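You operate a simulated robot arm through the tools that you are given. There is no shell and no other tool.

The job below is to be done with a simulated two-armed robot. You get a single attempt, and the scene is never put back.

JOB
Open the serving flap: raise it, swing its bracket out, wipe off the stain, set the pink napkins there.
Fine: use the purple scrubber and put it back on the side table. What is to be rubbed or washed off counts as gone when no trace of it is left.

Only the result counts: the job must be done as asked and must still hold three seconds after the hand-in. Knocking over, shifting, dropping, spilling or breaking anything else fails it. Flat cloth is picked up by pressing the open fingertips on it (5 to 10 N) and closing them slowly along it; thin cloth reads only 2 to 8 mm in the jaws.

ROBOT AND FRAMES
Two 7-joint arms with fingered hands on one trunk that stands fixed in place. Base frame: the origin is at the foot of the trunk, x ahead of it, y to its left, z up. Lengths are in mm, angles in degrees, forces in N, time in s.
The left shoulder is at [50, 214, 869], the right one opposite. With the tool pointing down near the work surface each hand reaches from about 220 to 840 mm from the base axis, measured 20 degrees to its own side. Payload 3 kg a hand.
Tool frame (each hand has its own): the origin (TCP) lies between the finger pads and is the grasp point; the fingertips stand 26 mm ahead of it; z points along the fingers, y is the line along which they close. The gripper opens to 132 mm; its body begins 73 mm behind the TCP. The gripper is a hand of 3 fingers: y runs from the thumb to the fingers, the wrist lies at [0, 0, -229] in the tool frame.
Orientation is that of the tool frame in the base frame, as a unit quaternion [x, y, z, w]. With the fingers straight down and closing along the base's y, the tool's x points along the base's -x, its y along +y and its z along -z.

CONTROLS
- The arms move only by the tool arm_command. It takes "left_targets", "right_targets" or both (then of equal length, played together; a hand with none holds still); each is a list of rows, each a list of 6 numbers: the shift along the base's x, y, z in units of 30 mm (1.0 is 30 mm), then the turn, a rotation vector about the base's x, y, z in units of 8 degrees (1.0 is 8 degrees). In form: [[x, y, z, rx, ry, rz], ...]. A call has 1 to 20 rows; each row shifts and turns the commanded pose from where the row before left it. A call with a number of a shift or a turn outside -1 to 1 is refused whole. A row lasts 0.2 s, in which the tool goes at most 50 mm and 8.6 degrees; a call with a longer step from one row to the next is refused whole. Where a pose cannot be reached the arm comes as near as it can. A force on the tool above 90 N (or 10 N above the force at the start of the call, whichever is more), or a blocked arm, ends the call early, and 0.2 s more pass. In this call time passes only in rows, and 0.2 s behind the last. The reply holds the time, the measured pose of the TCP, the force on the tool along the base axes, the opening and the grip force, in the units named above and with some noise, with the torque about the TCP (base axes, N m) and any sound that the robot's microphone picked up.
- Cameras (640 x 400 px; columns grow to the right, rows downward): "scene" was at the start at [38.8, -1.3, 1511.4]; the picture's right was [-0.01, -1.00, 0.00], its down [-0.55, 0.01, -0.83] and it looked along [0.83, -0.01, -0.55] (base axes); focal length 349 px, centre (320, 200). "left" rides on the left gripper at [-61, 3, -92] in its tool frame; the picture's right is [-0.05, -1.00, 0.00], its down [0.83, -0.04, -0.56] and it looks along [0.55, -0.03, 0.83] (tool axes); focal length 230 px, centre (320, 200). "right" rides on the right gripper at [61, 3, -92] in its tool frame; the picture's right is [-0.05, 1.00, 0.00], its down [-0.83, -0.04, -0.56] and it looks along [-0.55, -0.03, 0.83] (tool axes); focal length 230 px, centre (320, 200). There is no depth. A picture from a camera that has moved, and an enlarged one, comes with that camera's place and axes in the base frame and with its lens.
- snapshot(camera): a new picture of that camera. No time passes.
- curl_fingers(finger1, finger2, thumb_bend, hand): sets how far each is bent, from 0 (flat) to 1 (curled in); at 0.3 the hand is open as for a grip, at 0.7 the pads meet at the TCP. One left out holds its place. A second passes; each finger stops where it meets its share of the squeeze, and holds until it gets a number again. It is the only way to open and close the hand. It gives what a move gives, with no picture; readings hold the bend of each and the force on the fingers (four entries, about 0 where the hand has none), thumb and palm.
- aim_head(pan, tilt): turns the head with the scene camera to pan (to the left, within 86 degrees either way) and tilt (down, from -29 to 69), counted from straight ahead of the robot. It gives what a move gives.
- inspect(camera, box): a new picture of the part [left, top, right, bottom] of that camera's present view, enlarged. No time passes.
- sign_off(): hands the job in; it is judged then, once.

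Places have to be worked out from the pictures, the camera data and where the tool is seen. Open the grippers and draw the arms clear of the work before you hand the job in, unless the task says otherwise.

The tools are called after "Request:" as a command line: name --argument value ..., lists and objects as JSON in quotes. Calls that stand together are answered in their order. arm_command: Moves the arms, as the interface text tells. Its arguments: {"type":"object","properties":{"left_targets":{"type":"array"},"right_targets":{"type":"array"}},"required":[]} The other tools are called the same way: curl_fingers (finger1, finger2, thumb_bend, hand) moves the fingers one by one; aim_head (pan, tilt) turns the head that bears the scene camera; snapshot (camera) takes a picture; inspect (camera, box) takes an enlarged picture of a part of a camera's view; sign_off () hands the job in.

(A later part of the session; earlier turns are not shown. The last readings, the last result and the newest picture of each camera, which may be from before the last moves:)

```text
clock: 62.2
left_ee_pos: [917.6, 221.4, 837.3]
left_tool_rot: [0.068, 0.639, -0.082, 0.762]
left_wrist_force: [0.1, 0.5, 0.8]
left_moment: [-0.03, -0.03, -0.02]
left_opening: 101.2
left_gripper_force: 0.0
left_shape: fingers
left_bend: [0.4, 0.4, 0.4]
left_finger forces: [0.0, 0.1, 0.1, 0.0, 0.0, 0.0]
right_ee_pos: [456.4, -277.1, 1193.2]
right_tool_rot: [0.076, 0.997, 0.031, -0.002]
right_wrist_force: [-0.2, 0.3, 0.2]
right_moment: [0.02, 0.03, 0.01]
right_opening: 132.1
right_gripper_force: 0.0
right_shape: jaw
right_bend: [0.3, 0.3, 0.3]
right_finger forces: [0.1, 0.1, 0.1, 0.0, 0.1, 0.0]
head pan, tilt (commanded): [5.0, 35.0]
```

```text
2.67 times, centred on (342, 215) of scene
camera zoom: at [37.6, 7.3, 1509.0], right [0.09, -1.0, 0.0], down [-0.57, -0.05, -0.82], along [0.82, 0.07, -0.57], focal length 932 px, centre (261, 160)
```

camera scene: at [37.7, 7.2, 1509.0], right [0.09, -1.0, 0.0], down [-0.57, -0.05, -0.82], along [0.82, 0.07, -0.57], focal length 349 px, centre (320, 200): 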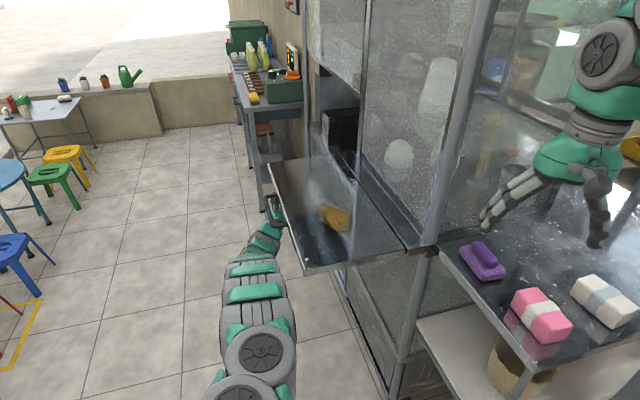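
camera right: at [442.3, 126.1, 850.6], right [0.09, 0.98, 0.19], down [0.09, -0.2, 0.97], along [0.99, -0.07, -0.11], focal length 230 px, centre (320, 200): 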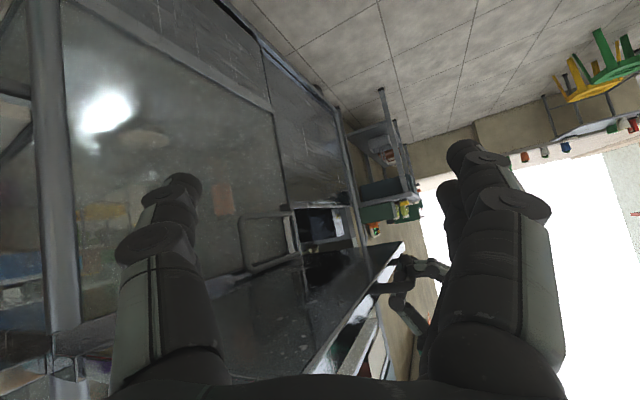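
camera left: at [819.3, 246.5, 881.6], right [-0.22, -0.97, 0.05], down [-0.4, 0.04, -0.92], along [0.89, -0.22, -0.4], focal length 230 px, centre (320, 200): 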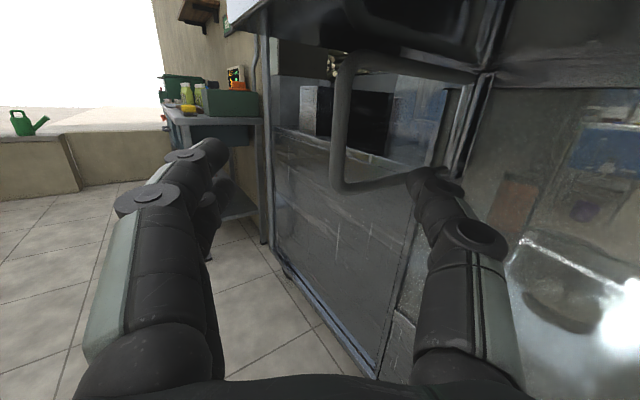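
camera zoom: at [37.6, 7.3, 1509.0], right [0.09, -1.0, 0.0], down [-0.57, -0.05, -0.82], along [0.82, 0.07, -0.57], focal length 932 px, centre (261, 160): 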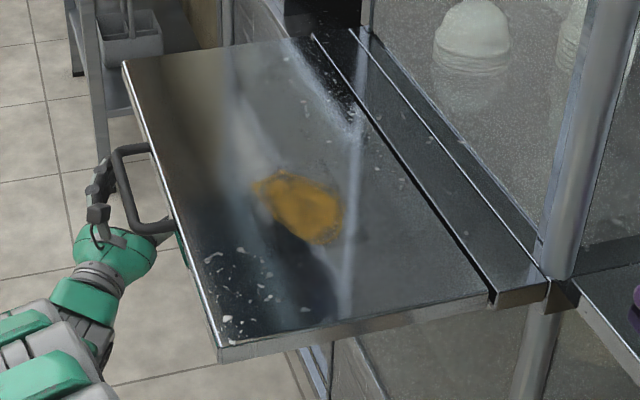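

The flap sits a few degrees above the bracket and can settle on it under the wiping pressure. I now retract the left arm outward and back to a parking place on the left.

Request:
arm_command --left_targets '[[-0.8, 0.6, 0, 0, 0, 0], [-0.8, 0.8, 0, 0, 0, 0], [-0.8, 0.8, 0, 0, 0, 0], [-0.8, 0.8, 0, 0, 0, 0], [-0.8, 0.8, 0, 0, 0, 0], [-0.8, 0.8, 0, 0, 0, 0], [-0.9, 0.7, 0.3, 0, 0, 0], [-0.9, 0.5, 0.6, 0, 0, 0], [-0.9, 0.3, 0.8, 0, 0, 0], [-0.9, 0, 0.9, 0, 0, 0], [-0.9, 0, 0.9, 0, 0, 0]]'

Request:
snapshot --camera "scene"

Request:
snapshot --camera "right"

```text
clock: 64.6
left_ee_pos: [639.7, 405.4, 944.0]
left_tool_rot: [0.069, 0.638, -0.083, 0.762]
left_wrist_force: [0.4, 0.1, 0.5]
left_moment: [0.0, 0.01, 0.0]
left_opening: 101.3
left_gripper_force: 0.1
left_shape: fingers
left_bend: [0.4, 0.4, 0.4]
left_finger forces: [0.1, 0.0, 0.0, 0.1, 0.1, 0.0]
right_ee_pos: [457.2, -278.0, 1192.1]
right_tool_rot: [0.077, 0.997, 0.03, -0.001]
right_wrist_force: [0.5, 0.3, 0.6]
right_moment: [-0.01, -0.03, -0.03]
right_opening: 131.9
right_gripper_force: 0.1
right_shape: jaw
right_bend: [0.3, 0.3, 0.3]
right_finger forces: [0.1, 0.0, 0.0, 0.1, 0.1, 0.0]
head pan, tilt (commanded): [5.0, 35.0]
```

```text
taken
camera scene: at [37.6, 7.2, 1509.0], right [0.09, -1.0, 0.0], down [-0.57, -0.05, -0.82], along [0.82, 0.07, -0.57], focal length 349 px, centre (320, 200)
```

scene: 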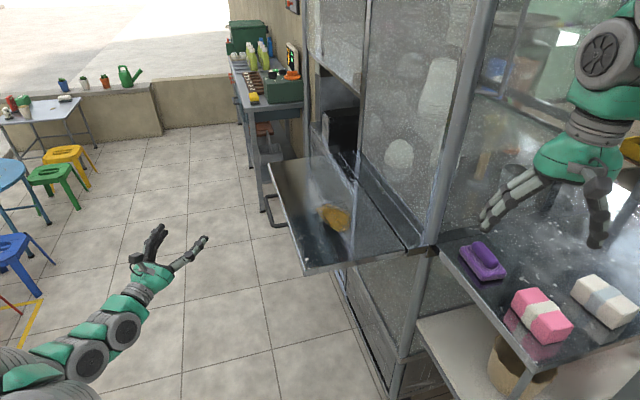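

```text
taken
camera right: at [395.8, -270.6, 1286.1], right [0.21, 0.98, 0.06], down [0.81, -0.2, 0.54], along [0.54, -0.06, -0.84], focal length 230 px, centre (320, 200)
```

right: 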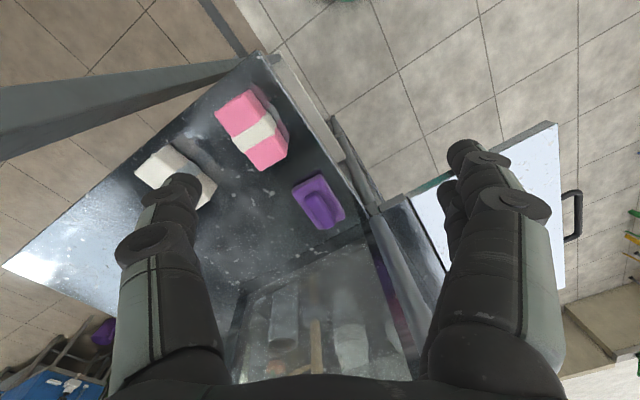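

The flap stays up. Now I look closely at the scrubber and the napkins for the right hand.

Request:
inspect --camera "right" --box '[270, 150, 370, 250]'

Request:
inspect --camera "scene" --box '[440, 220, 536, 300]'

Request:
inspect --camera "scene" --box '[420, 220, 640, 400]'

Request:
inspect --camera "right" --box '[120, 60, 320, 230]'

```text
4.00 times, centred on (320, 200) of right
camera zoom: at [395.8, -270.6, 1286.1], right [0.21, 0.98, 0.06], down [0.81, -0.2, 0.54], along [0.54, -0.06, -0.84], focal length 920 px, centre (320, 200)
```

zoom: 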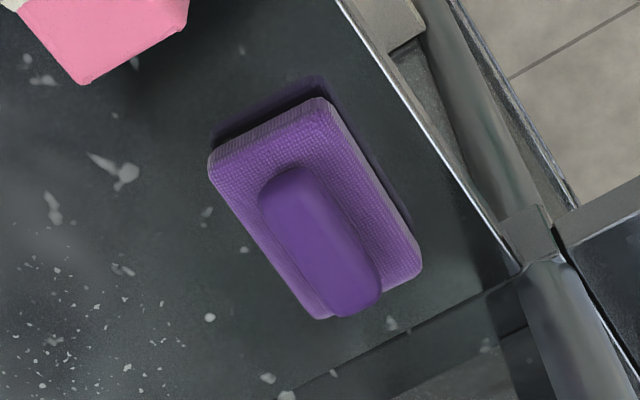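

```text
5.00 times, centred on (488, 260) of scene
camera zoom: at [37.6, 7.2, 1509.0], right [0.09, -1.0, 0.0], down [-0.57, -0.05, -0.82], along [0.82, 0.07, -0.57], focal length 1747 px, centre (-520, -100)
```

zoom: 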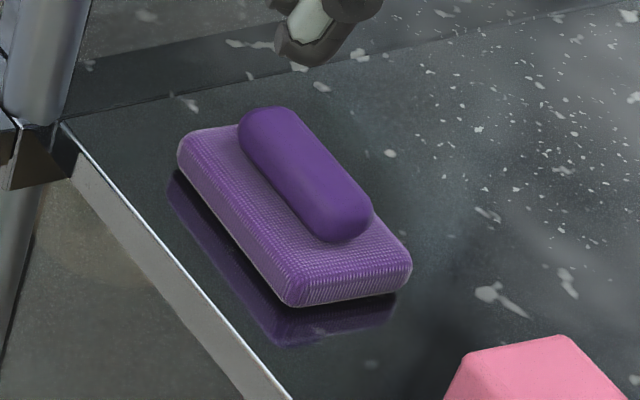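

```text
2.22 times, centred on (530, 310) of scene
camera zoom: at [37.6, 7.2, 1509.0], right [0.09, -1.0, 0.0], down [-0.57, -0.05, -0.82], along [0.82, 0.07, -0.57], focal length 776 px, centre (-147, -44)
```

zoom: 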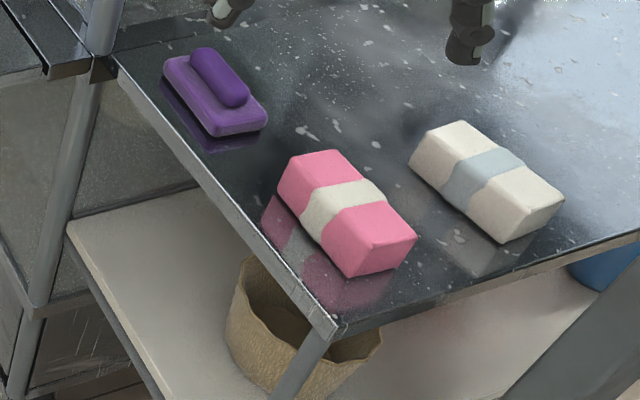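

```text
2.35 times, centred on (220, 145) of right
camera zoom: at [395.8, -270.6, 1286.1], right [0.21, 0.98, 0.06], down [0.81, -0.2, 0.54], along [0.54, -0.06, -0.84], focal length 541 px, centre (555, 329)
```

zoom: 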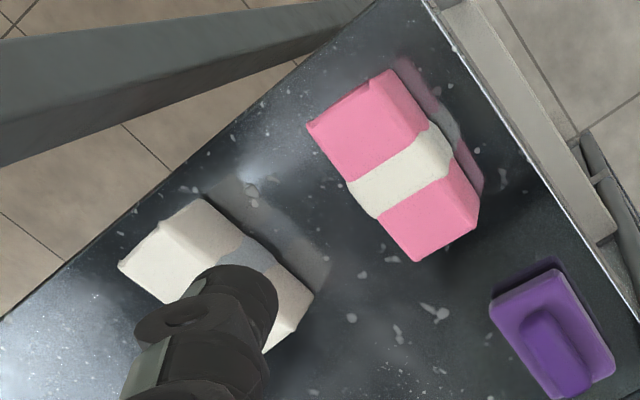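

The scrubber lies with its long axis along the stall direction, handle ridge centred near (613,-299), table at z≈951, ridge top ≈995. I bring the right hand above it, tilted 30° and turned so the fingers close across the ridge.

Request:
arm_command --right_targets '[[0.653, -0.194, -0.661, -0.005, -0.643, 0.579], [0.653, -0.194, -0.661, -0.005, -0.643, 0.579], [0.653, -0.194, -0.661, -0.005, -0.643, 0.579], [0.653, -0.194, -0.661, -0.005, -0.643, 0.579], [0.653, -0.194, -0.661, -0.005, -0.643, 0.579], [0.653, -0.194, -0.661, -0.005, -0.643, 0.579]]'

Request:
curl_fingers --hand "right" --finger1 0.5 --finger2 0.5 --thumb_bend 0.5

Request:
snapshot --camera "right"

Request:
inspect --camera "scene" --box '[400, 130, 620, 330]'

```text
clock: 66.0
left_ee_pos: [639.5, 406.8, 942.4]
left_tool_rot: [0.068, 0.639, -0.082, 0.762]
left_wrist_force: [-0.4, -0.6, 0.4]
left_moment: [-0.01, -0.03, 0.02]
left_opening: 101.2
left_gripper_force: 0.0
left_shape: fingers
left_bend: [0.4, 0.4, 0.4]
left_finger forces: [0.1, 0.1, 0.0, 0.0, 0.0, 0.0]
right_ee_pos: [572.5, -311.0, 1073.5]
right_tool_rot: [-0.174, 0.95, 0.047, 0.255]
right_wrist_force: [0.8, -0.3, -1.3]
right_moment: [0.02, 0.01, 0.0]
right_opening: 131.7
right_gripper_force: 0.0
right_shape: jaw
right_bend: [0.3, 0.3, 0.3]
right_finger forces: [0.1, 0.0, 0.0, 0.0, 0.1, 0.1]
head pan, tilt (commanded): [5.0, 35.0]
```

```text
clock: 67.0
left_ee_pos: [639.5, 405.9, 943.0]
left_tool_rot: [0.068, 0.638, -0.082, 0.762]
left_wrist_force: [0.5, 0.3, -0.4]
left_moment: [0.0, -0.03, 0.0]
left_opening: 100.8
left_gripper_force: 0.1
left_shape: fingers
left_bend: [0.4, 0.4, 0.4]
left_finger forces: [0.0, 0.1, 0.0, 0.1, 0.1, 0.0]
right_ee_pos: [572.3, -311.5, 1074.8]
right_tool_rot: [-0.172, 0.951, 0.047, 0.254]
right_wrist_force: [0.4, 0.5, -0.2]
right_moment: [0.02, -0.01, 0.0]
right_opening: 68.6
right_gripper_force: 0.0
right_shape: fingers
right_bend: [0.5, 0.5, 0.5]
right_finger forces: [0.0, 0.0, 0.0, 0.0, 0.1, 0.0]
head pan, tilt (commanded): [5.0, 35.0]
```

```text
taken
camera right: at [478.2, -343.7, 1124.2], right [-0.31, 0.95, 0.03], down [0.43, 0.11, 0.9], along [0.85, 0.29, -0.44], focal length 230 px, centre (320, 200)
```

right: 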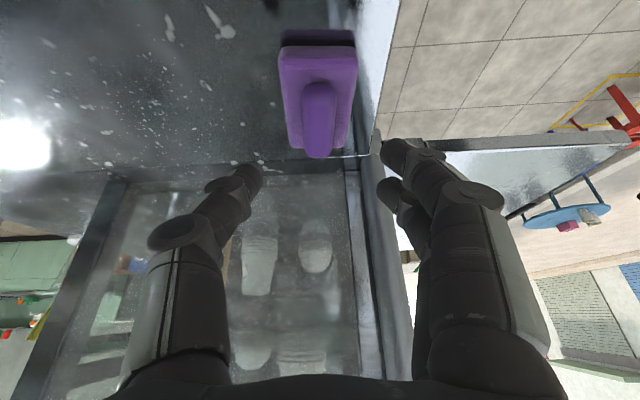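

```text
2.00 times, centred on (510, 230) of scene
camera zoom: at [37.6, 7.3, 1509.0], right [0.09, -1.0, 0.0], down [-0.57, -0.05, -0.82], along [0.82, 0.07, -0.57], focal length 699 px, centre (-60, 140)
```

zoom: 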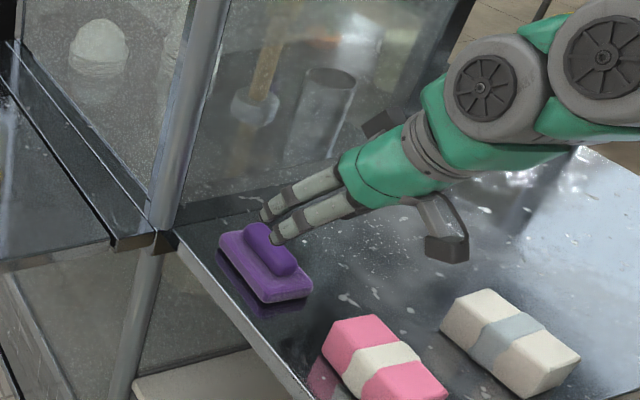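

The ridge is aligned with the hand (u≈318) and the approach line meets it near its middle. I move in 60 mm along the tool axis and check.

Request:
arm_command --right_targets '[[0.467, 0.177, -0.868, 0, 0, 0], [0.467, 0.177, -0.868, 0, 0, 0]]'

Request:
snapshot --camera "right"

Request:
inspect --camera "scene" --box '[430, 190, 558, 290]'

```text
clock: 67.6
left_ee_pos: [639.4, 405.9, 942.8]
left_tool_rot: [0.068, 0.638, -0.082, 0.763]
left_wrist_force: [0.3, -0.6, -0.6]
left_moment: [0.0, -0.05, 0.05]
left_opening: 101.2
left_gripper_force: 0.1
left_shape: fingers
left_bend: [0.4, 0.4, 0.4]
left_finger forces: [0.0, 0.0, 0.0, 0.1, 0.0, 0.0]
right_ee_pos: [602.6, -301.7, 1023.0]
right_tool_rot: [-0.172, 0.95, 0.047, 0.255]
right_wrist_force: [0.2, 0.0, 0.1]
right_moment: [0.01, 0.0, 0.0]
right_opening: 68.5
right_gripper_force: 0.1
right_shape: fingers
right_bend: [0.5, 0.5, 0.5]
right_finger forces: [0.0, 0.0, 0.1, 0.0, 0.1, 0.1]
head pan, tilt (commanded): [5.0, 35.0]
```

```text
taken
camera right: at [508.2, -333.8, 1072.0], right [-0.31, 0.95, 0.03], down [0.43, 0.11, 0.9], along [0.85, 0.29, -0.44], focal length 230 px, centre (320, 200)
```

right: 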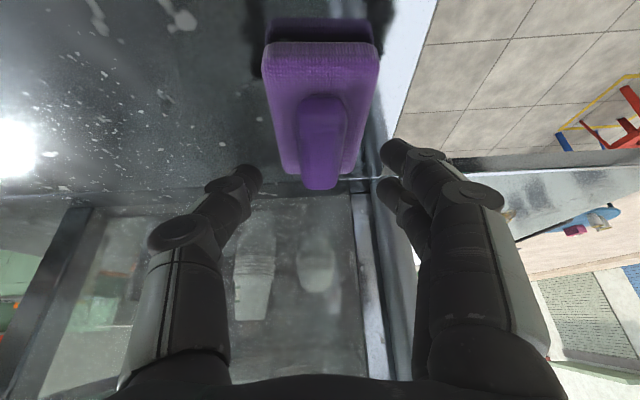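

```text
4.00 times, centred on (494, 240) of scene
camera zoom: at [37.7, 7.3, 1509.0], right [0.09, -1.0, 0.0], down [-0.57, -0.05, -0.82], along [0.82, 0.07, -0.57], focal length 1398 px, centre (-376, 40)
```

zoom: 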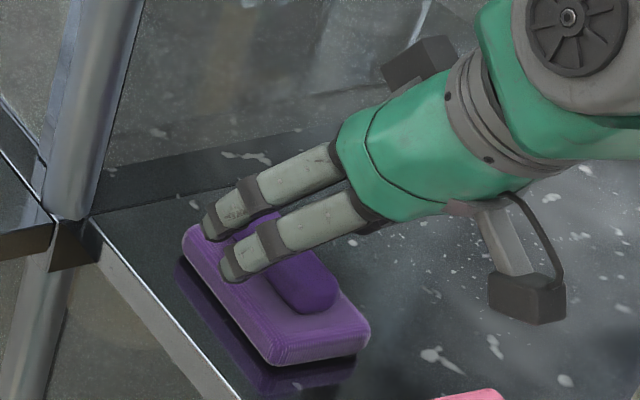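

The ridge's middle is at about (615,-297). I go down 19 mm, keeping the fingertips centred on the ridge, then close on it.

Request:
arm_command --right_targets '[[0.08, 0.03, -0.32, 0, 0, 0], [0.08, 0.03, -0.32, 0, 0, 0]]'

Request:
snapshot --camera "right"

Request:
inspect --camera "scene" --box '[430, 190, 558, 290]'

```text
clock: 68.2
left_ee_pos: [640.1, 405.6, 942.8]
left_tool_rot: [0.068, 0.639, -0.082, 0.762]
left_wrist_force: [0.6, 0.1, -0.5]
left_moment: [-0.02, 0.02, 0.0]
left_opening: 101.3
left_gripper_force: 0.1
left_shape: fingers
left_bend: [0.4, 0.4, 0.4]
left_finger forces: [0.0, 0.0, 0.1, 0.1, 0.0, 0.1]
right_ee_pos: [606.3, -300.3, 1003.2]
right_tool_rot: [-0.174, 0.95, 0.047, 0.253]
right_wrist_force: [0.0, -0.3, 0.3]
right_moment: [-0.02, 0.03, 0.01]
right_opening: 68.6
right_gripper_force: 0.0
right_shape: fingers
right_bend: [0.5, 0.5, 0.5]
right_finger forces: [0.0, 0.1, 0.0, 0.0, 0.0, 0.1]
head pan, tilt (commanded): [5.0, 35.0]
```

```text
taken
camera right: at [512.4, -332.0, 1053.1], right [-0.31, 0.95, 0.03], down [0.43, 0.11, 0.9], along [0.85, 0.29, -0.45], focal length 230 px, centre (320, 200)
```

right: 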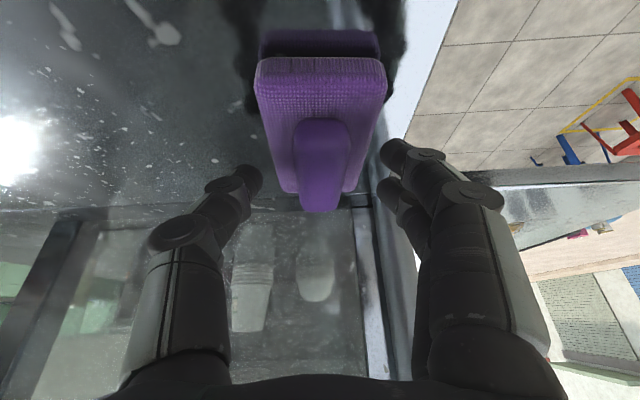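

```text
4.00 times, centred on (494, 240) of scene
camera zoom: at [37.6, 7.3, 1509.0], right [0.09, -1.0, 0.0], down [-0.57, -0.05, -0.82], along [0.82, 0.07, -0.57], focal length 1398 px, centre (-376, 40)
```

zoom: 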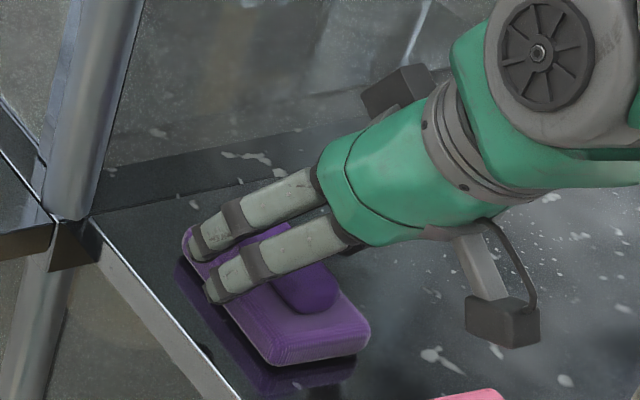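

Fingertips are on both sides of the ridge at its middle. I close on it.

Request:
curl_fingers --hand "right" --finger1 0.8 --finger2 0.8 --thumb_bend 0.8

Request:
snapshot --camera "right"

Request:
inspect --camera "scene" --box '[430, 190, 558, 290]'

```text
clock: 69.2
left_ee_pos: [640.6, 405.5, 941.6]
left_tool_rot: [0.069, 0.639, -0.083, 0.762]
left_wrist_force: [0.1, -1.1, -0.2]
left_moment: [0.06, 0.01, -0.02]
left_opening: 101.2
left_gripper_force: 0.2
left_shape: fingers
left_bend: [0.4, 0.4, 0.4]
left_finger forces: [0.0, 0.0, 0.0, 0.1, 0.1, 0.0]
right_ee_pos: [607.7, -299.1, 1003.3]
right_tool_rot: [-0.172, 0.951, 0.045, 0.255]
right_wrist_force: [1.2, -1.5, 13.3]
right_moment: [0.18, 0.03, 0.0]
right_opening: 33.1
right_gripper_force: 30.6
right_shape: fingers
right_bend: [0.62, 0.68, 0.66]
right_finger forces: [21.4, 10.2, 0.0, 0.0, 30.1, 0.0]
head pan, tilt (commanded): [5.0, 35.0]
```

```text
taken
camera right: at [512.6, -332.3, 1053.5], right [-0.31, 0.95, 0.03], down [0.43, 0.11, 0.9], along [0.85, 0.29, -0.44], focal length 230 px, centre (320, 200)
```

right: 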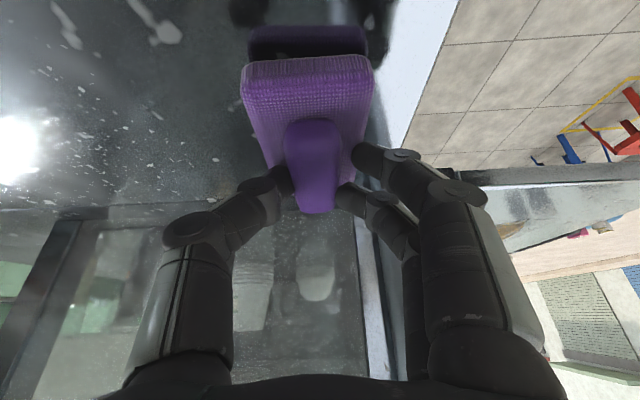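

```text
4.00 times, centred on (494, 240) of scene
camera zoom: at [37.5, 7.3, 1509.0], right [0.09, -1.0, 0.0], down [-0.57, -0.05, -0.82], along [0.82, 0.07, -0.57], focal length 1398 px, centre (-376, 40)
```

zoom: 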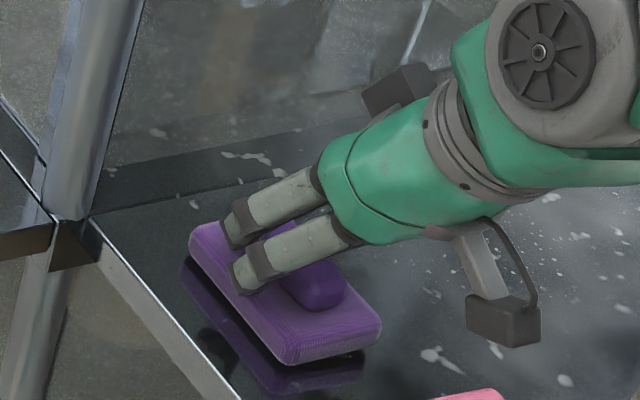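

The ridge is held (33 mm, 30 N). I lift 50 mm and check the hold.

Request:
arm_command --right_targets '[[0, 0, 0.3, 0, 0, 0], [0, 0, 0.6, 0, 0, 0], [0, 0, 0.8, 0, 0, 0]]'

Request:
snapshot --camera "right"

Request:
inspect --camera "scene" --box '[430, 170, 558, 270]'

```text
clock: 70.0
left_ee_pos: [639.9, 406.6, 942.3]
left_tool_rot: [0.068, 0.638, -0.082, 0.762]
left_wrist_force: [-0.3, 0.0, -0.4]
left_moment: [0.01, -0.03, 0.0]
left_opening: 101.1
left_gripper_force: 0.0
left_shape: fingers
left_bend: [0.4, 0.4, 0.4]
left_finger forces: [0.0, 0.0, 0.0, 0.0, 0.0, 0.1]
right_ee_pos: [605.9, -301.2, 1054.4]
right_tool_rot: [-0.172, 0.95, 0.047, 0.255]
right_wrist_force: [-0.6, -0.2, -0.6]
right_moment: [-0.01, -0.01, 0.02]
right_opening: 32.4
right_gripper_force: 25.4
right_shape: fingers
right_bend: [0.6, 0.68, 0.67]
right_finger forces: [12.1, 11.8, 0.0, 0.1, 26.2, 0.1]
head pan, tilt (commanded): [5.0, 35.0]
```

```text
taken
camera right: at [511.6, -332.1, 1104.5], right [-0.31, 0.95, 0.03], down [0.43, 0.11, 0.9], along [0.85, 0.29, -0.44], focal length 230 px, centre (320, 200)
```

right: 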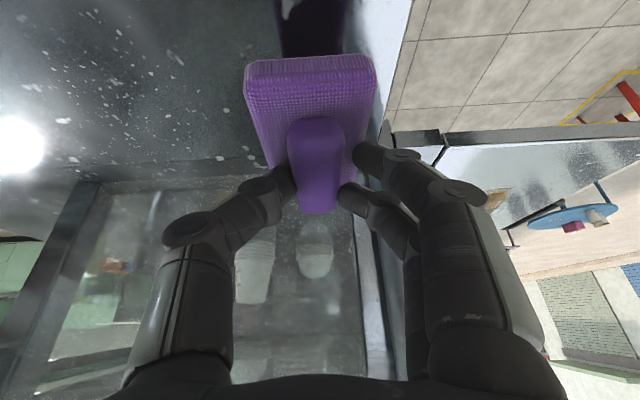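

```text
4.00 times, centred on (494, 220) of scene
camera zoom: at [37.6, 7.3, 1509.0], right [0.09, -1.0, 0.0], down [-0.57, -0.05, -0.82], along [0.82, 0.07, -0.57], focal length 1398 px, centre (-376, 120)
```

zoom: 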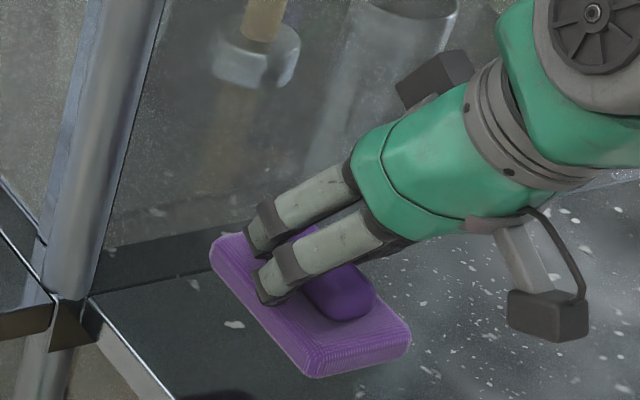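

The scrubber is held firmly. I carry it back and around the stall's corner post, staying at height, then out over the flap.

Request:
arm_command --right_targets '[[-0.62, -0.23, 0.3, 0, 0, 0], [-0.62, -0.23, 0.2, 0, 0, 0], [-0.373, 0.99, 0, 0, 0, 0], [-0.373, 0.99, 0, 0, 0, 0], [-0.373, 0.99, 0, 0, 0, 0], [-0.373, 0.99, 0, 0, 0, 0], [-0.373, 0.99, 0, 0, 0, 0], [-0.373, 0.99, 0, 0, 0, 0], [-0.373, 0.99, 0, 0, 0, 0], [-0.373, 0.99, 0, 0, 0, 0]]'

Request:
snapshot --camera "right"

Request:
snapshot --camera "scene"

```text
clock: 72.2
left_ee_pos: [640.4, 407.0, 942.2]
left_tool_rot: [0.069, 0.638, -0.083, 0.762]
left_wrist_force: [-0.2, 0.6, 0.9]
left_moment: [0.04, 0.02, -0.05]
left_opening: 101.4
left_gripper_force: 0.2
left_shape: fingers
left_bend: [0.4, 0.4, 0.4]
left_finger forces: [0.0, 0.0, 0.0, 0.1, 0.0, 0.0]
right_ee_pos: [479.0, -76.0, 1070.0]
right_tool_rot: [-0.173, 0.951, 0.047, 0.254]
right_wrist_force: [0.9, -0.1, -0.1]
right_moment: [-0.03, -0.01, 0.02]
right_opening: 32.4
right_gripper_force: 23.9
right_shape: fingers
right_bend: [0.6, 0.68, 0.67]
right_finger forces: [11.7, 11.9, 0.1, 0.0, 25.2, 0.0]
head pan, tilt (commanded): [5.0, 35.0]
```

```text
taken
camera right: at [385.0, -107.8, 1119.8], right [-0.31, 0.95, 0.03], down [0.43, 0.11, 0.9], along [0.85, 0.29, -0.45], focal length 230 px, centre (320, 200)
```

right: 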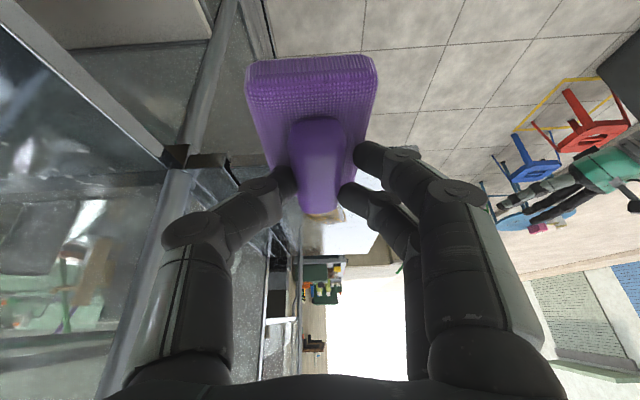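

```text
taken
camera scene: at [37.6, 7.3, 1509.0], right [0.09, -1.0, 0.0], down [-0.57, -0.05, -0.82], along [0.82, 0.07, -0.57], focal length 349 px, centre (320, 200)
```

scene: 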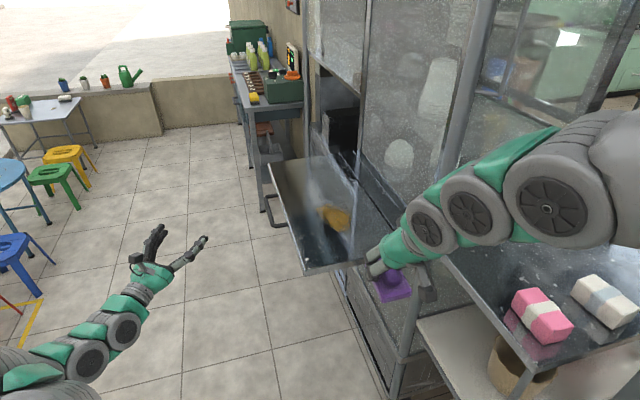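

All good. I move along over the flap to above the stain.

Request:
arm_command --right_targets '[[0.936, 0.351, 0, 0, 0, 0], [0.936, 0.351, 0, 0, 0, 0], [0.936, 0.351, 0, 0, 0, 0], [0.936, 0.351, 0, 0, 0, 0], [0.936, 0.351, 0, 0, 0, 0], [0.936, 0.351, 0, 0, 0, 0], [0.936, 0.351, 0, 0, 0, 0], [0.936, 0.351, 0, 0, 0, 0], [0.936, 0.351, 0, 0, 0, 0]]'

Request:
snapshot --camera "right"

Request:
snapshot --camera "scene"

```text
clock: 74.2
left_ee_pos: [640.0, 405.2, 943.1]
left_tool_rot: [0.068, 0.638, -0.082, 0.762]
left_wrist_force: [0.0, 0.2, -0.2]
left_moment: [-0.02, -0.01, -0.02]
left_opening: 101.4
left_gripper_force: 0.0
left_shape: fingers
left_bend: [0.4, 0.4, 0.4]
left_finger forces: [0.0, 0.0, 0.0, 0.0, 0.0, 0.1]
right_ee_pos: [730.9, 16.8, 1068.4]
right_tool_rot: [-0.173, 0.951, 0.046, 0.253]
right_wrist_force: [-1.1, 0.2, 0.0]
right_moment: [0.01, 0.02, -0.01]
right_opening: 31.9
right_gripper_force: 24.7
right_shape: fingers
right_bend: [0.6, 0.68, 0.67]
right_finger forces: [11.4, 12.2, 0.0, 0.1, 24.7, 0.0]
head pan, tilt (commanded): [5.0, 35.0]
```

```text
taken
camera right: at [637.4, -14.2, 1118.5], right [-0.31, 0.95, 0.03], down [0.43, 0.12, 0.89], along [0.85, 0.29, -0.45], focal length 230 px, centre (320, 200)
```

right: 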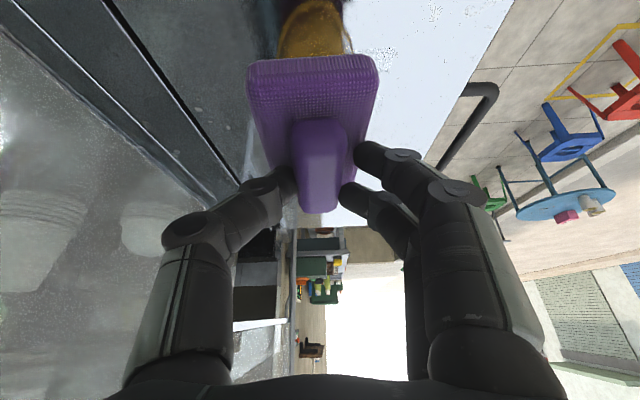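

```text
taken
camera scene: at [37.7, 7.3, 1509.0], right [0.09, -1.0, 0.0], down [-0.57, -0.05, -0.82], along [0.82, 0.07, -0.57], focal length 349 px, centre (320, 200)
```

scene: 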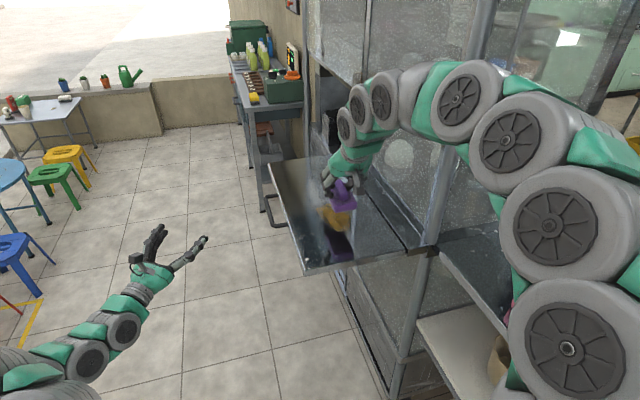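

The pad is above the stain's near part. I move 25 mm further and descend to just above the flap surface.

Request:
arm_command --right_targets '[[0.8, 0.3, -0.7, 0, 0, 0], [0, 0, -0.6, 0, 0, 0], [0, 0, -0.4, 0, 0, 0]]'

Request:
arm_command --right_targets '[[0, 0, -0.15, 0, 0, 0], [0, 0, -0.15, 0, 0, 0]]'

Request:
snapshot --camera "right"

Request:
inspect --camera "scene" --box '[260, 130, 420, 280]'

```text
clock: 75.0
left_ee_pos: [640.9, 405.6, 943.0]
left_tool_rot: [0.068, 0.638, -0.082, 0.762]
left_wrist_force: [-0.3, 1.2, -0.6]
left_moment: [0.02, -0.03, -0.03]
left_opening: 101.2
left_gripper_force: 0.1
left_shape: fingers
left_bend: [0.4, 0.4, 0.4]
left_finger forces: [0.0, 0.0, 0.1, 0.0, 0.0, 0.0]
right_ee_pos: [756.4, 27.6, 1017.5]
right_tool_rot: [-0.172, 0.951, 0.047, 0.253]
right_wrist_force: [-0.2, 0.1, -0.4]
right_moment: [0.0, -0.01, -0.02]
right_opening: 31.9
right_gripper_force: 24.1
right_shape: fingers
right_bend: [0.6, 0.68, 0.67]
right_finger forces: [11.4, 12.2, 0.1, 0.0, 24.9, 0.1]
head pan, tilt (commanded): [5.0, 35.0]
```

```text
clock: 75.6
left_ee_pos: [639.3, 405.3, 941.9]
left_tool_rot: [0.068, 0.639, -0.082, 0.762]
left_wrist_force: [-0.3, 0.6, -0.5]
left_moment: [0.0, 0.0, -0.03]
left_opening: 101.2
left_gripper_force: 0.0
left_shape: fingers
left_bend: [0.4, 0.4, 0.4]
left_finger forces: [0.0, 0.0, 0.0, 0.1, 0.0, 0.0]
right_ee_pos: [755.0, 29.1, 1008.4]
right_tool_rot: [-0.171, 0.951, 0.047, 0.254]
right_wrist_force: [1.0, 0.1, -0.9]
right_moment: [0.0, 0.0, -0.03]
right_opening: 31.7
right_gripper_force: 24.6
right_shape: fingers
right_bend: [0.6, 0.68, 0.67]
right_finger forces: [11.4, 12.2, 0.1, 0.0, 25.0, 0.0]
head pan, tilt (commanded): [5.0, 35.0]
```

```text
taken
camera right: at [661.9, -4.7, 1059.0], right [-0.31, 0.95, 0.03], down [0.43, 0.11, 0.9], along [0.85, 0.29, -0.44], focal length 230 px, centre (320, 200)
```

right: 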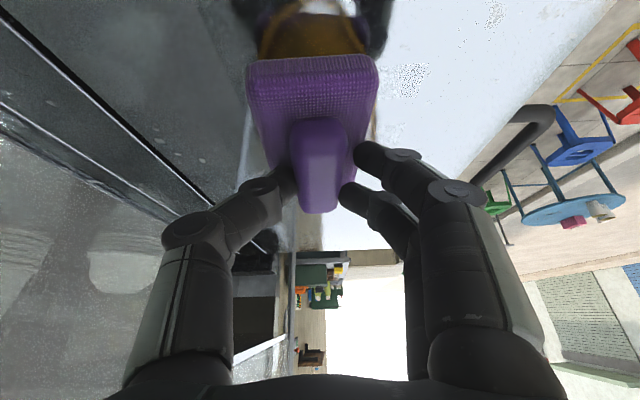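

```text
2.67 times, centred on (340, 205) of scene
camera zoom: at [37.6, 7.3, 1509.0], right [0.09, -1.0, 0.0], down [-0.57, -0.05, -0.82], along [0.82, 0.07, -0.57], focal length 932 px, centre (267, 187)
```

zoom: 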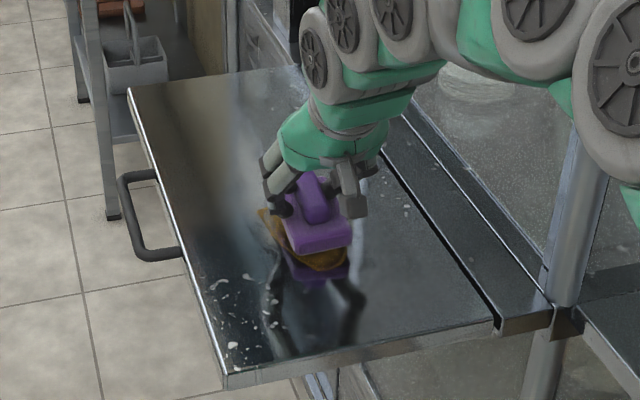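

Still no contact at z 1008. I keep lowering gently.

Request:
arm_command --right_targets '[[0, 0, -0.12, 0, 0, 0], [0, 0, -0.12, 0, 0, 0]]'

Request:
snapshot --camera "right"

```text
clock: 76.2
left_ee_pos: [640.5, 405.4, 941.7]
left_tool_rot: [0.069, 0.638, -0.083, 0.762]
left_wrist_force: [0.1, 1.0, 1.0]
left_moment: [0.01, 0.02, -0.03]
left_opening: 101.5
left_gripper_force: 0.0
left_shape: fingers
left_bend: [0.4, 0.4, 0.4]
left_finger forces: [0.0, 0.0, 0.0, 0.1, 0.1, 0.1]
right_ee_pos: [754.8, 27.3, 1001.9]
right_tool_rot: [-0.172, 0.95, 0.047, 0.255]
right_wrist_force: [1.0, 0.4, 6.4]
right_moment: [0.17, 0.03, -0.01]
right_opening: 32.1
right_gripper_force: 25.3
right_shape: fingers
right_bend: [0.6, 0.68, 0.67]
right_finger forces: [13.7, 11.8, 0.0, 0.0, 26.4, 0.1]
head pan, tilt (commanded): [5.0, 35.0]
```

```text
taken
camera right: at [661.8, -5.0, 1051.8], right [-0.31, 0.95, 0.03], down [0.43, 0.11, 0.9], along [0.85, 0.29, -0.44], focal length 230 px, centre (320, 200)
```

right: 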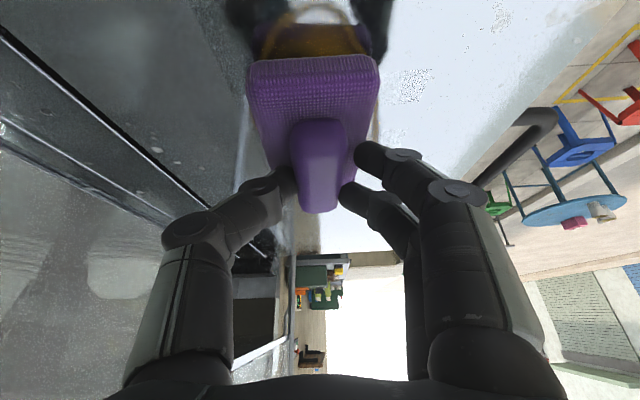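

Contact: Fz 6.4 N at z 1002. I press 3 mm more to see whether the flap settles on the bracket.

Request:
arm_command --right_targets '[[0, 0, -0.1, 0, 0, 0]]'

```text
clock: 76.6
left_ee_pos: [641.0, 406.1, 942.4]
left_tool_rot: [0.068, 0.639, -0.082, 0.762]
left_wrist_force: [-0.1, -0.4, 0.4]
left_moment: [-0.03, 0.0, -0.01]
left_opening: 101.4
left_gripper_force: 0.1
left_shape: fingers
left_bend: [0.4, 0.4, 0.4]
left_finger forces: [0.0, 0.0, 0.1, 0.0, 0.1, 0.1]
right_ee_pos: [756.4, 26.1, 999.9]
right_tool_rot: [-0.172, 0.95, 0.046, 0.255]
right_wrist_force: [0.0, -1.2, 14.9]
right_moment: [0.38, 0.1, -0.03]
right_opening: 32.1
right_gripper_force: 29.2
right_shape: fingers
right_bend: [0.61, 0.68, 0.67]
right_finger forces: [19.6, 11.5, 0.0, 0.1, 27.4, 0.0]
head pan, tilt (commanded): [5.0, 35.0]
```

Press force is now 15 N. I begin scrubbing with strokes along the flap's length over the stain.

Request:
arm_command --right_targets '[[0.624, 0.234, 0, 0, 0, 0], [0.624, 0.234, 0, 0, 0, 0], [-0.624, -0.234, 0, 0, 0, 0], [-0.624, -0.234, 0, 0, 0, 0], [-0.624, -0.234, 0, 0, 0, 0], [-0.624, -0.234, 0, 0, 0, 0], [0.624, 0.234, 0, 0, 0, 0], [0.624, 0.234, 0, 0, 0, 0], [0.624, 0.234, 0, 0, 0, 0], [0.624, 0.234, 0, 0, 0, 0], [-0.624, -0.234, 0, 0, 0, 0], [-0.624, -0.234, 0, 0, 0, 0], [-0.624, -0.234, 0, 0, 0, 0], [-0.624, -0.234, 0, 0, 0, 0]]'

Request:
snapshot --camera "right"

Request:
inspect --camera "scene" --box '[260, 130, 420, 280]'

```text
clock: 79.6
left_ee_pos: [640.6, 406.5, 942.5]
left_tool_rot: [0.068, 0.639, -0.082, 0.762]
left_wrist_force: [0.3, 0.6, 0.0]
left_moment: [0.0, 0.0, 0.05]
left_opening: 101.2
left_gripper_force: 0.1
left_shape: fingers
left_bend: [0.4, 0.4, 0.4]
left_finger forces: [0.1, 0.0, 0.1, 0.1, 0.0, 0.1]
right_ee_pos: [719.0, 12.5, 998.1]
right_tool_rot: [-0.173, 0.95, 0.047, 0.254]
right_wrist_force: [3.2, 2.3, 9.8]
right_moment: [0.34, -0.03, -0.08]
right_opening: 32.6
right_gripper_force: 28.2
right_shape: fingers
right_bend: [0.62, 0.69, 0.68]
right_finger forces: [20.4, 12.5, 0.0, 0.0, 23.8, 0.0]
head pan, tilt (commanded): [5.0, 35.0]
```

```text
taken
camera right: at [624.7, -18.9, 1049.1], right [-0.31, 0.95, 0.03], down [0.43, 0.11, 0.9], along [0.85, 0.29, -0.44], focal length 230 px, centre (320, 200)
```

right: 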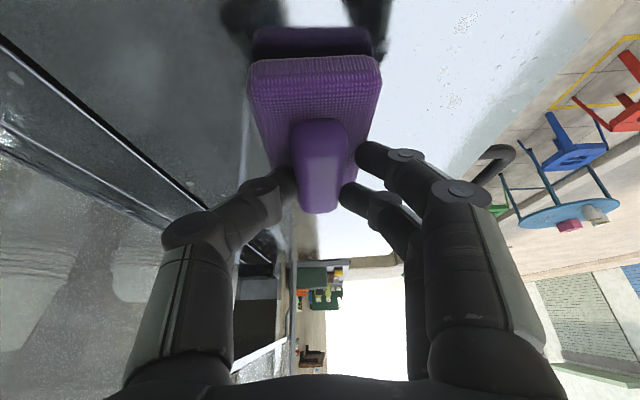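

```text
2.67 times, centred on (340, 205) of scene
camera zoom: at [37.5, 7.3, 1509.0], right [0.09, -1.0, 0.0], down [-0.57, -0.05, -0.82], along [0.82, 0.07, -0.57], focal length 932 px, centre (267, 187)
```

zoom: 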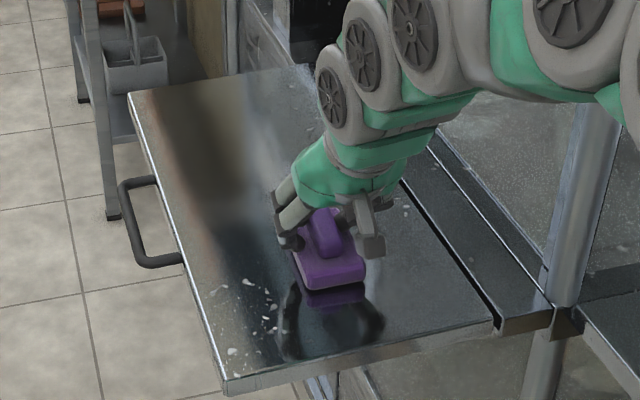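

The stain is already largely gone. I do further passes shifted to both sides to catch the edges.

Request:
arm_command --right_targets '[[-0.18, 0.48, -0.04, 0, 0, 0], [0.624, 0.234, 0, 0, 0, 0], [0.624, 0.234, 0, 0, 0, 0], [0.624, 0.234, 0, 0, 0, 0], [0.624, 0.234, 0, 0, 0, 0], [0.45, 0.17, 0, 0, 0, 0], [-0.624, -0.234, 0, 0, 0, 0], [-0.624, -0.234, 0, 0, 0, 0], [-0.624, -0.234, 0, 0, 0, 0], [-0.624, -0.234, 0, 0, 0, 0], [-0.45, -0.17, 0, 0, 0, 0], [0.36, -0.95, 0, 0, 0, 0], [0.624, 0.234, 0, 0, 0, 0], [0.624, 0.234, 0, 0, 0, 0], [0.624, 0.234, 0, 0, 0, 0], [0.624, 0.234, 0, 0, 0, 0], [-0.624, -0.234, 0, 0, 0, 0], [-0.624, -0.234, 0, 0, 0, 0], [-0.624, -0.234, 0, 0, 0, 0], [-0.624, -0.234, 0, 0, 0, 0]]'

Request:
snapshot --camera "right"

Request:
inspect --camera "scene" --box '[260, 130, 420, 280]'

```text
clock: 83.8
left_ee_pos: [639.9, 405.7, 942.0]
left_tool_rot: [0.068, 0.639, -0.081, 0.762]
left_wrist_force: [0.4, 0.1, 1.4]
left_moment: [-0.05, 0.03, 0.01]
left_opening: 101.2
left_gripper_force: 0.1
left_shape: fingers
left_bend: [0.4, 0.4, 0.4]
left_finger forces: [0.0, 0.1, 0.0, 0.1, 0.1, 0.1]
right_ee_pos: [724.8, -0.3, 998.3]
right_tool_rot: [-0.173, 0.95, 0.047, 0.254]
right_wrist_force: [4.9, 2.3, 34.1]
right_moment: [1.07, 0.21, -0.16]
right_opening: 33.2
right_gripper_force: 41.7
right_shape: fingers
right_bend: [0.65, 0.69, 0.68]
right_finger forces: [46.3, 11.6, 0.0, 0.1, 25.6, 0.0]
head pan, tilt (commanded): [5.0, 35.0]
```

```text
taken
camera right: at [629.6, -32.5, 1048.3], right [-0.31, 0.95, 0.03], down [0.43, 0.11, 0.9], along [0.85, 0.29, -0.44], focal length 230 px, centre (320, 200)
```

right: 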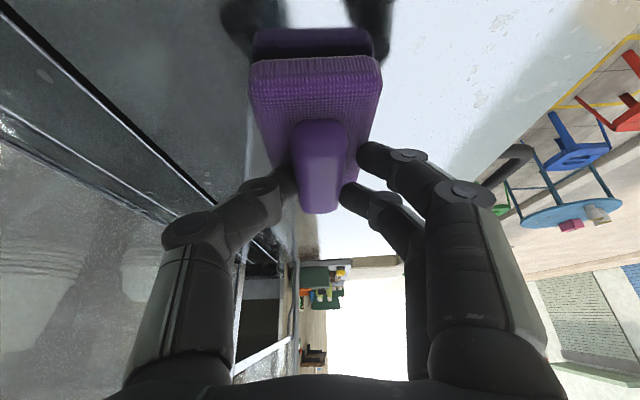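

```text
2.67 times, centred on (340, 205) of scene
camera zoom: at [37.2, 7.3, 1509.0], right [0.09, -1.0, 0.0], down [-0.57, -0.05, -0.82], along [0.82, 0.07, -0.57], focal length 932 px, centre (267, 187)
```

zoom: 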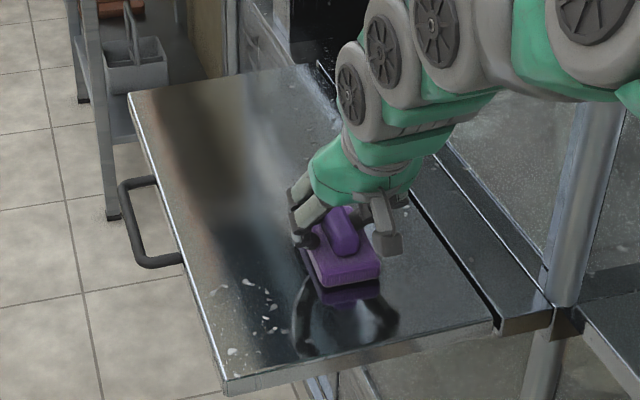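

Now I lift the scrubber and pull back along the flap to inspect the wiped area.

Request:
arm_command --right_targets '[[0, 0, 0.5, 0, 0, 0], [0, 0, 0.9, 0, 0, 0], [0, 0, 0.9, 0, 0, 0], [-0.9, -0.34, 0, 0, 0, 0], [-0.9, -0.34, 0, 0, 0, 0], [-0.9, -0.34, 0, 0, 0, 0], [-0.9, -0.34, 0, 0, 0, 0], [-0.9, -0.34, 0, 0, 0, 0]]'

Request:
inspect --camera "scene" --box '[260, 130, 420, 280]'

Request:
snapshot --camera "right"

```text
clock: 85.6
left_ee_pos: [639.0, 406.3, 943.2]
left_tool_rot: [0.069, 0.638, -0.083, 0.762]
left_wrist_force: [-0.5, 0.6, 0.5]
left_moment: [0.01, 0.02, 0.0]
left_opening: 101.3
left_gripper_force: 0.1
left_shape: fingers
left_bend: [0.4, 0.4, 0.4]
left_finger forces: [0.0, 0.0, 0.0, 0.0, 0.0, 0.1]
right_ee_pos: [588.1, -51.2, 1066.0]
right_tool_rot: [-0.172, 0.951, 0.047, 0.253]
right_wrist_force: [0.1, 0.0, 0.1]
right_moment: [-0.06, 0.02, 0.04]
right_opening: 32.0
right_gripper_force: 23.8
right_shape: fingers
right_bend: [0.61, 0.68, 0.68]
right_finger forces: [10.9, 12.2, 0.0, 0.0, 24.0, 0.0]
head pan, tilt (commanded): [5.0, 35.0]
```

```text
2.67 times, centred on (340, 205) of scene
camera zoom: at [37.6, 7.3, 1509.0], right [0.09, -1.0, 0.0], down [-0.57, -0.05, -0.82], along [0.82, 0.07, -0.57], focal length 932 px, centre (267, 187)
```

zoom: 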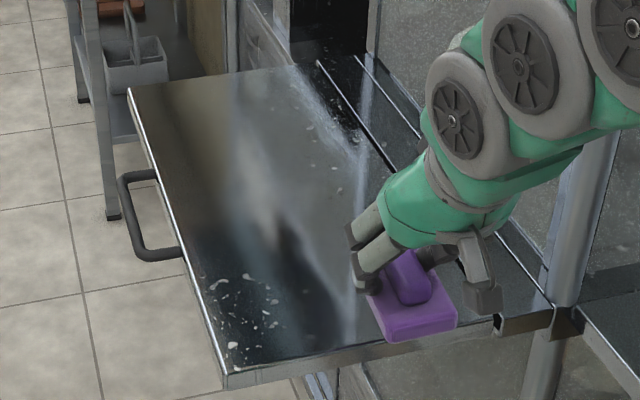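

```text
taken
camera right: at [494.8, -83.3, 1116.1], right [-0.31, 0.95, 0.03], down [0.43, 0.11, 0.89], along [0.85, 0.29, -0.45], focal length 230 px, centre (320, 200)
```

right: 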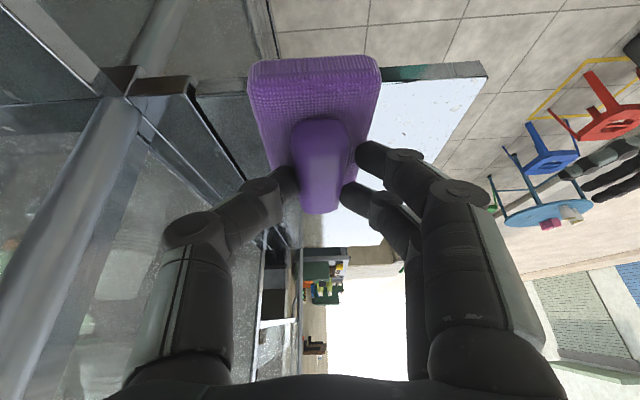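

The stain looks gone. I zoom in at high magnification to look for any faint trace.

Request:
inspect --camera "scene" --box '[300, 185, 372, 245]'

Request:
inspect --camera "scene" --box '[320, 180, 384, 230]'

Request:
inspect --camera "scene" --box '[300, 220, 364, 270]'

```text
6.67 times, centred on (336, 215) of scene
camera zoom: at [37.6, 7.3, 1509.0], right [0.09, -1.0, 0.0], down [-0.57, -0.05, -0.82], along [0.82, 0.07, -0.57], focal length 2330 px, centre (213, 100)
```

zoom: 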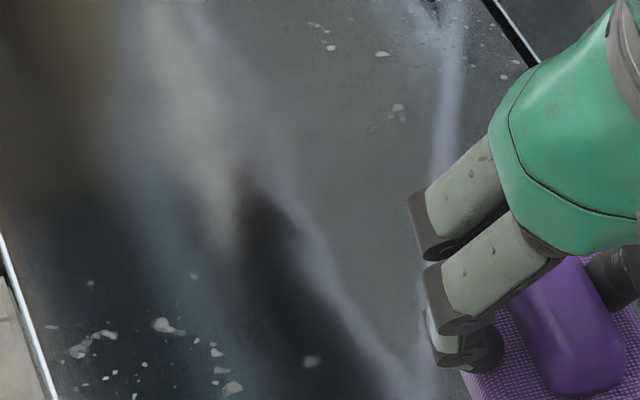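

```text
8.00 times, centred on (352, 205) of scene
camera zoom: at [37.6, 7.3, 1509.0], right [0.09, -1.0, 0.0], down [-0.57, -0.05, -0.82], along [0.82, 0.07, -0.57], focal length 2796 px, centre (64, 160)
```

zoom: 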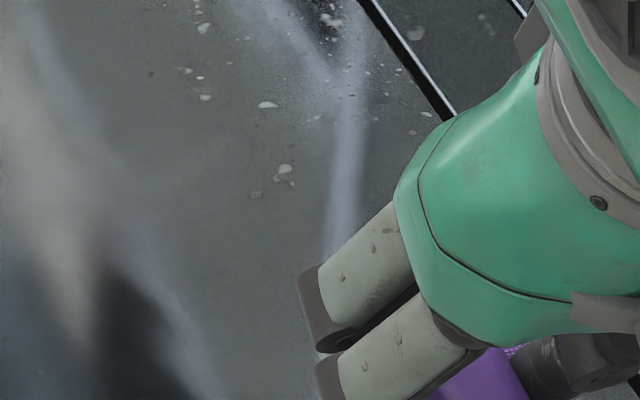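

```text
8.00 times, centred on (332, 245) of scene
camera zoom: at [37.6, 7.3, 1509.0], right [0.09, -1.0, 0.0], down [-0.57, -0.05, -0.82], along [0.82, 0.07, -0.57], focal length 2796 px, centre (224, -160)
```

zoom: 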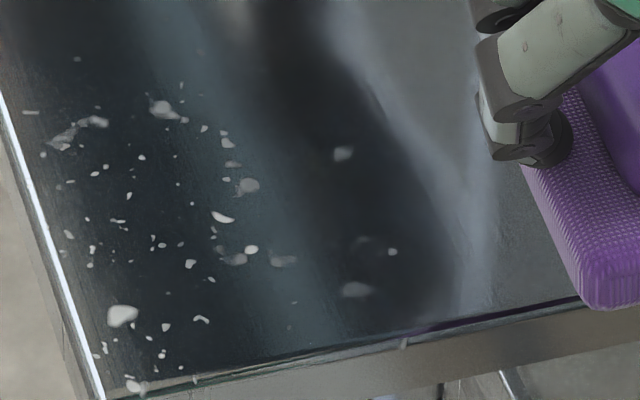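

No trace visible, but for certainty I'll do one more pass with wider margins (outer and inner edges of the former stain).

Request:
arm_command --right_targets '[[0.84, 0.607, 0, 0, 0, 0], [0.84, 0.607, 0, 0, 0, 0], [0.84, 0.607, 0, 0, 0, 0], [0.84, 0.607, 0, 0, 0, 0], [0.84, 0.607, 0, 0, 0, 0], [0, 0, -0.9, 0, 0, 0], [0, 0, -0.9, 0, 0, 0], [0, 0, -0.3, 0, 0, 0], [0, 0, -0.1, 0, 0, 0]]'

```text
clock: 87.6
left_ee_pos: [640.0, 405.7, 943.0]
left_tool_rot: [0.068, 0.638, -0.082, 0.762]
left_wrist_force: [-0.1, -0.7, -0.4]
left_moment: [0.02, -0.03, 0.0]
left_opening: 101.5
left_gripper_force: 0.0
left_shape: fingers
left_bend: [0.4, 0.4, 0.4]
left_finger forces: [0.1, 0.0, 0.1, 0.0, 0.0, 0.1]
right_ee_pos: [716.2, 40.3, 1001.5]
right_tool_rot: [-0.172, 0.95, 0.047, 0.254]
right_wrist_force: [0.5, 2.2, 4.7]
right_moment: [0.27, 0.08, -0.02]
right_opening: 32.4
right_gripper_force: 24.5
right_shape: fingers
right_bend: [0.61, 0.68, 0.68]
right_finger forces: [14.1, 12.2, 0.1, 0.0, 23.2, 0.0]
head pan, tilt (commanded): [5.0, 35.0]
```

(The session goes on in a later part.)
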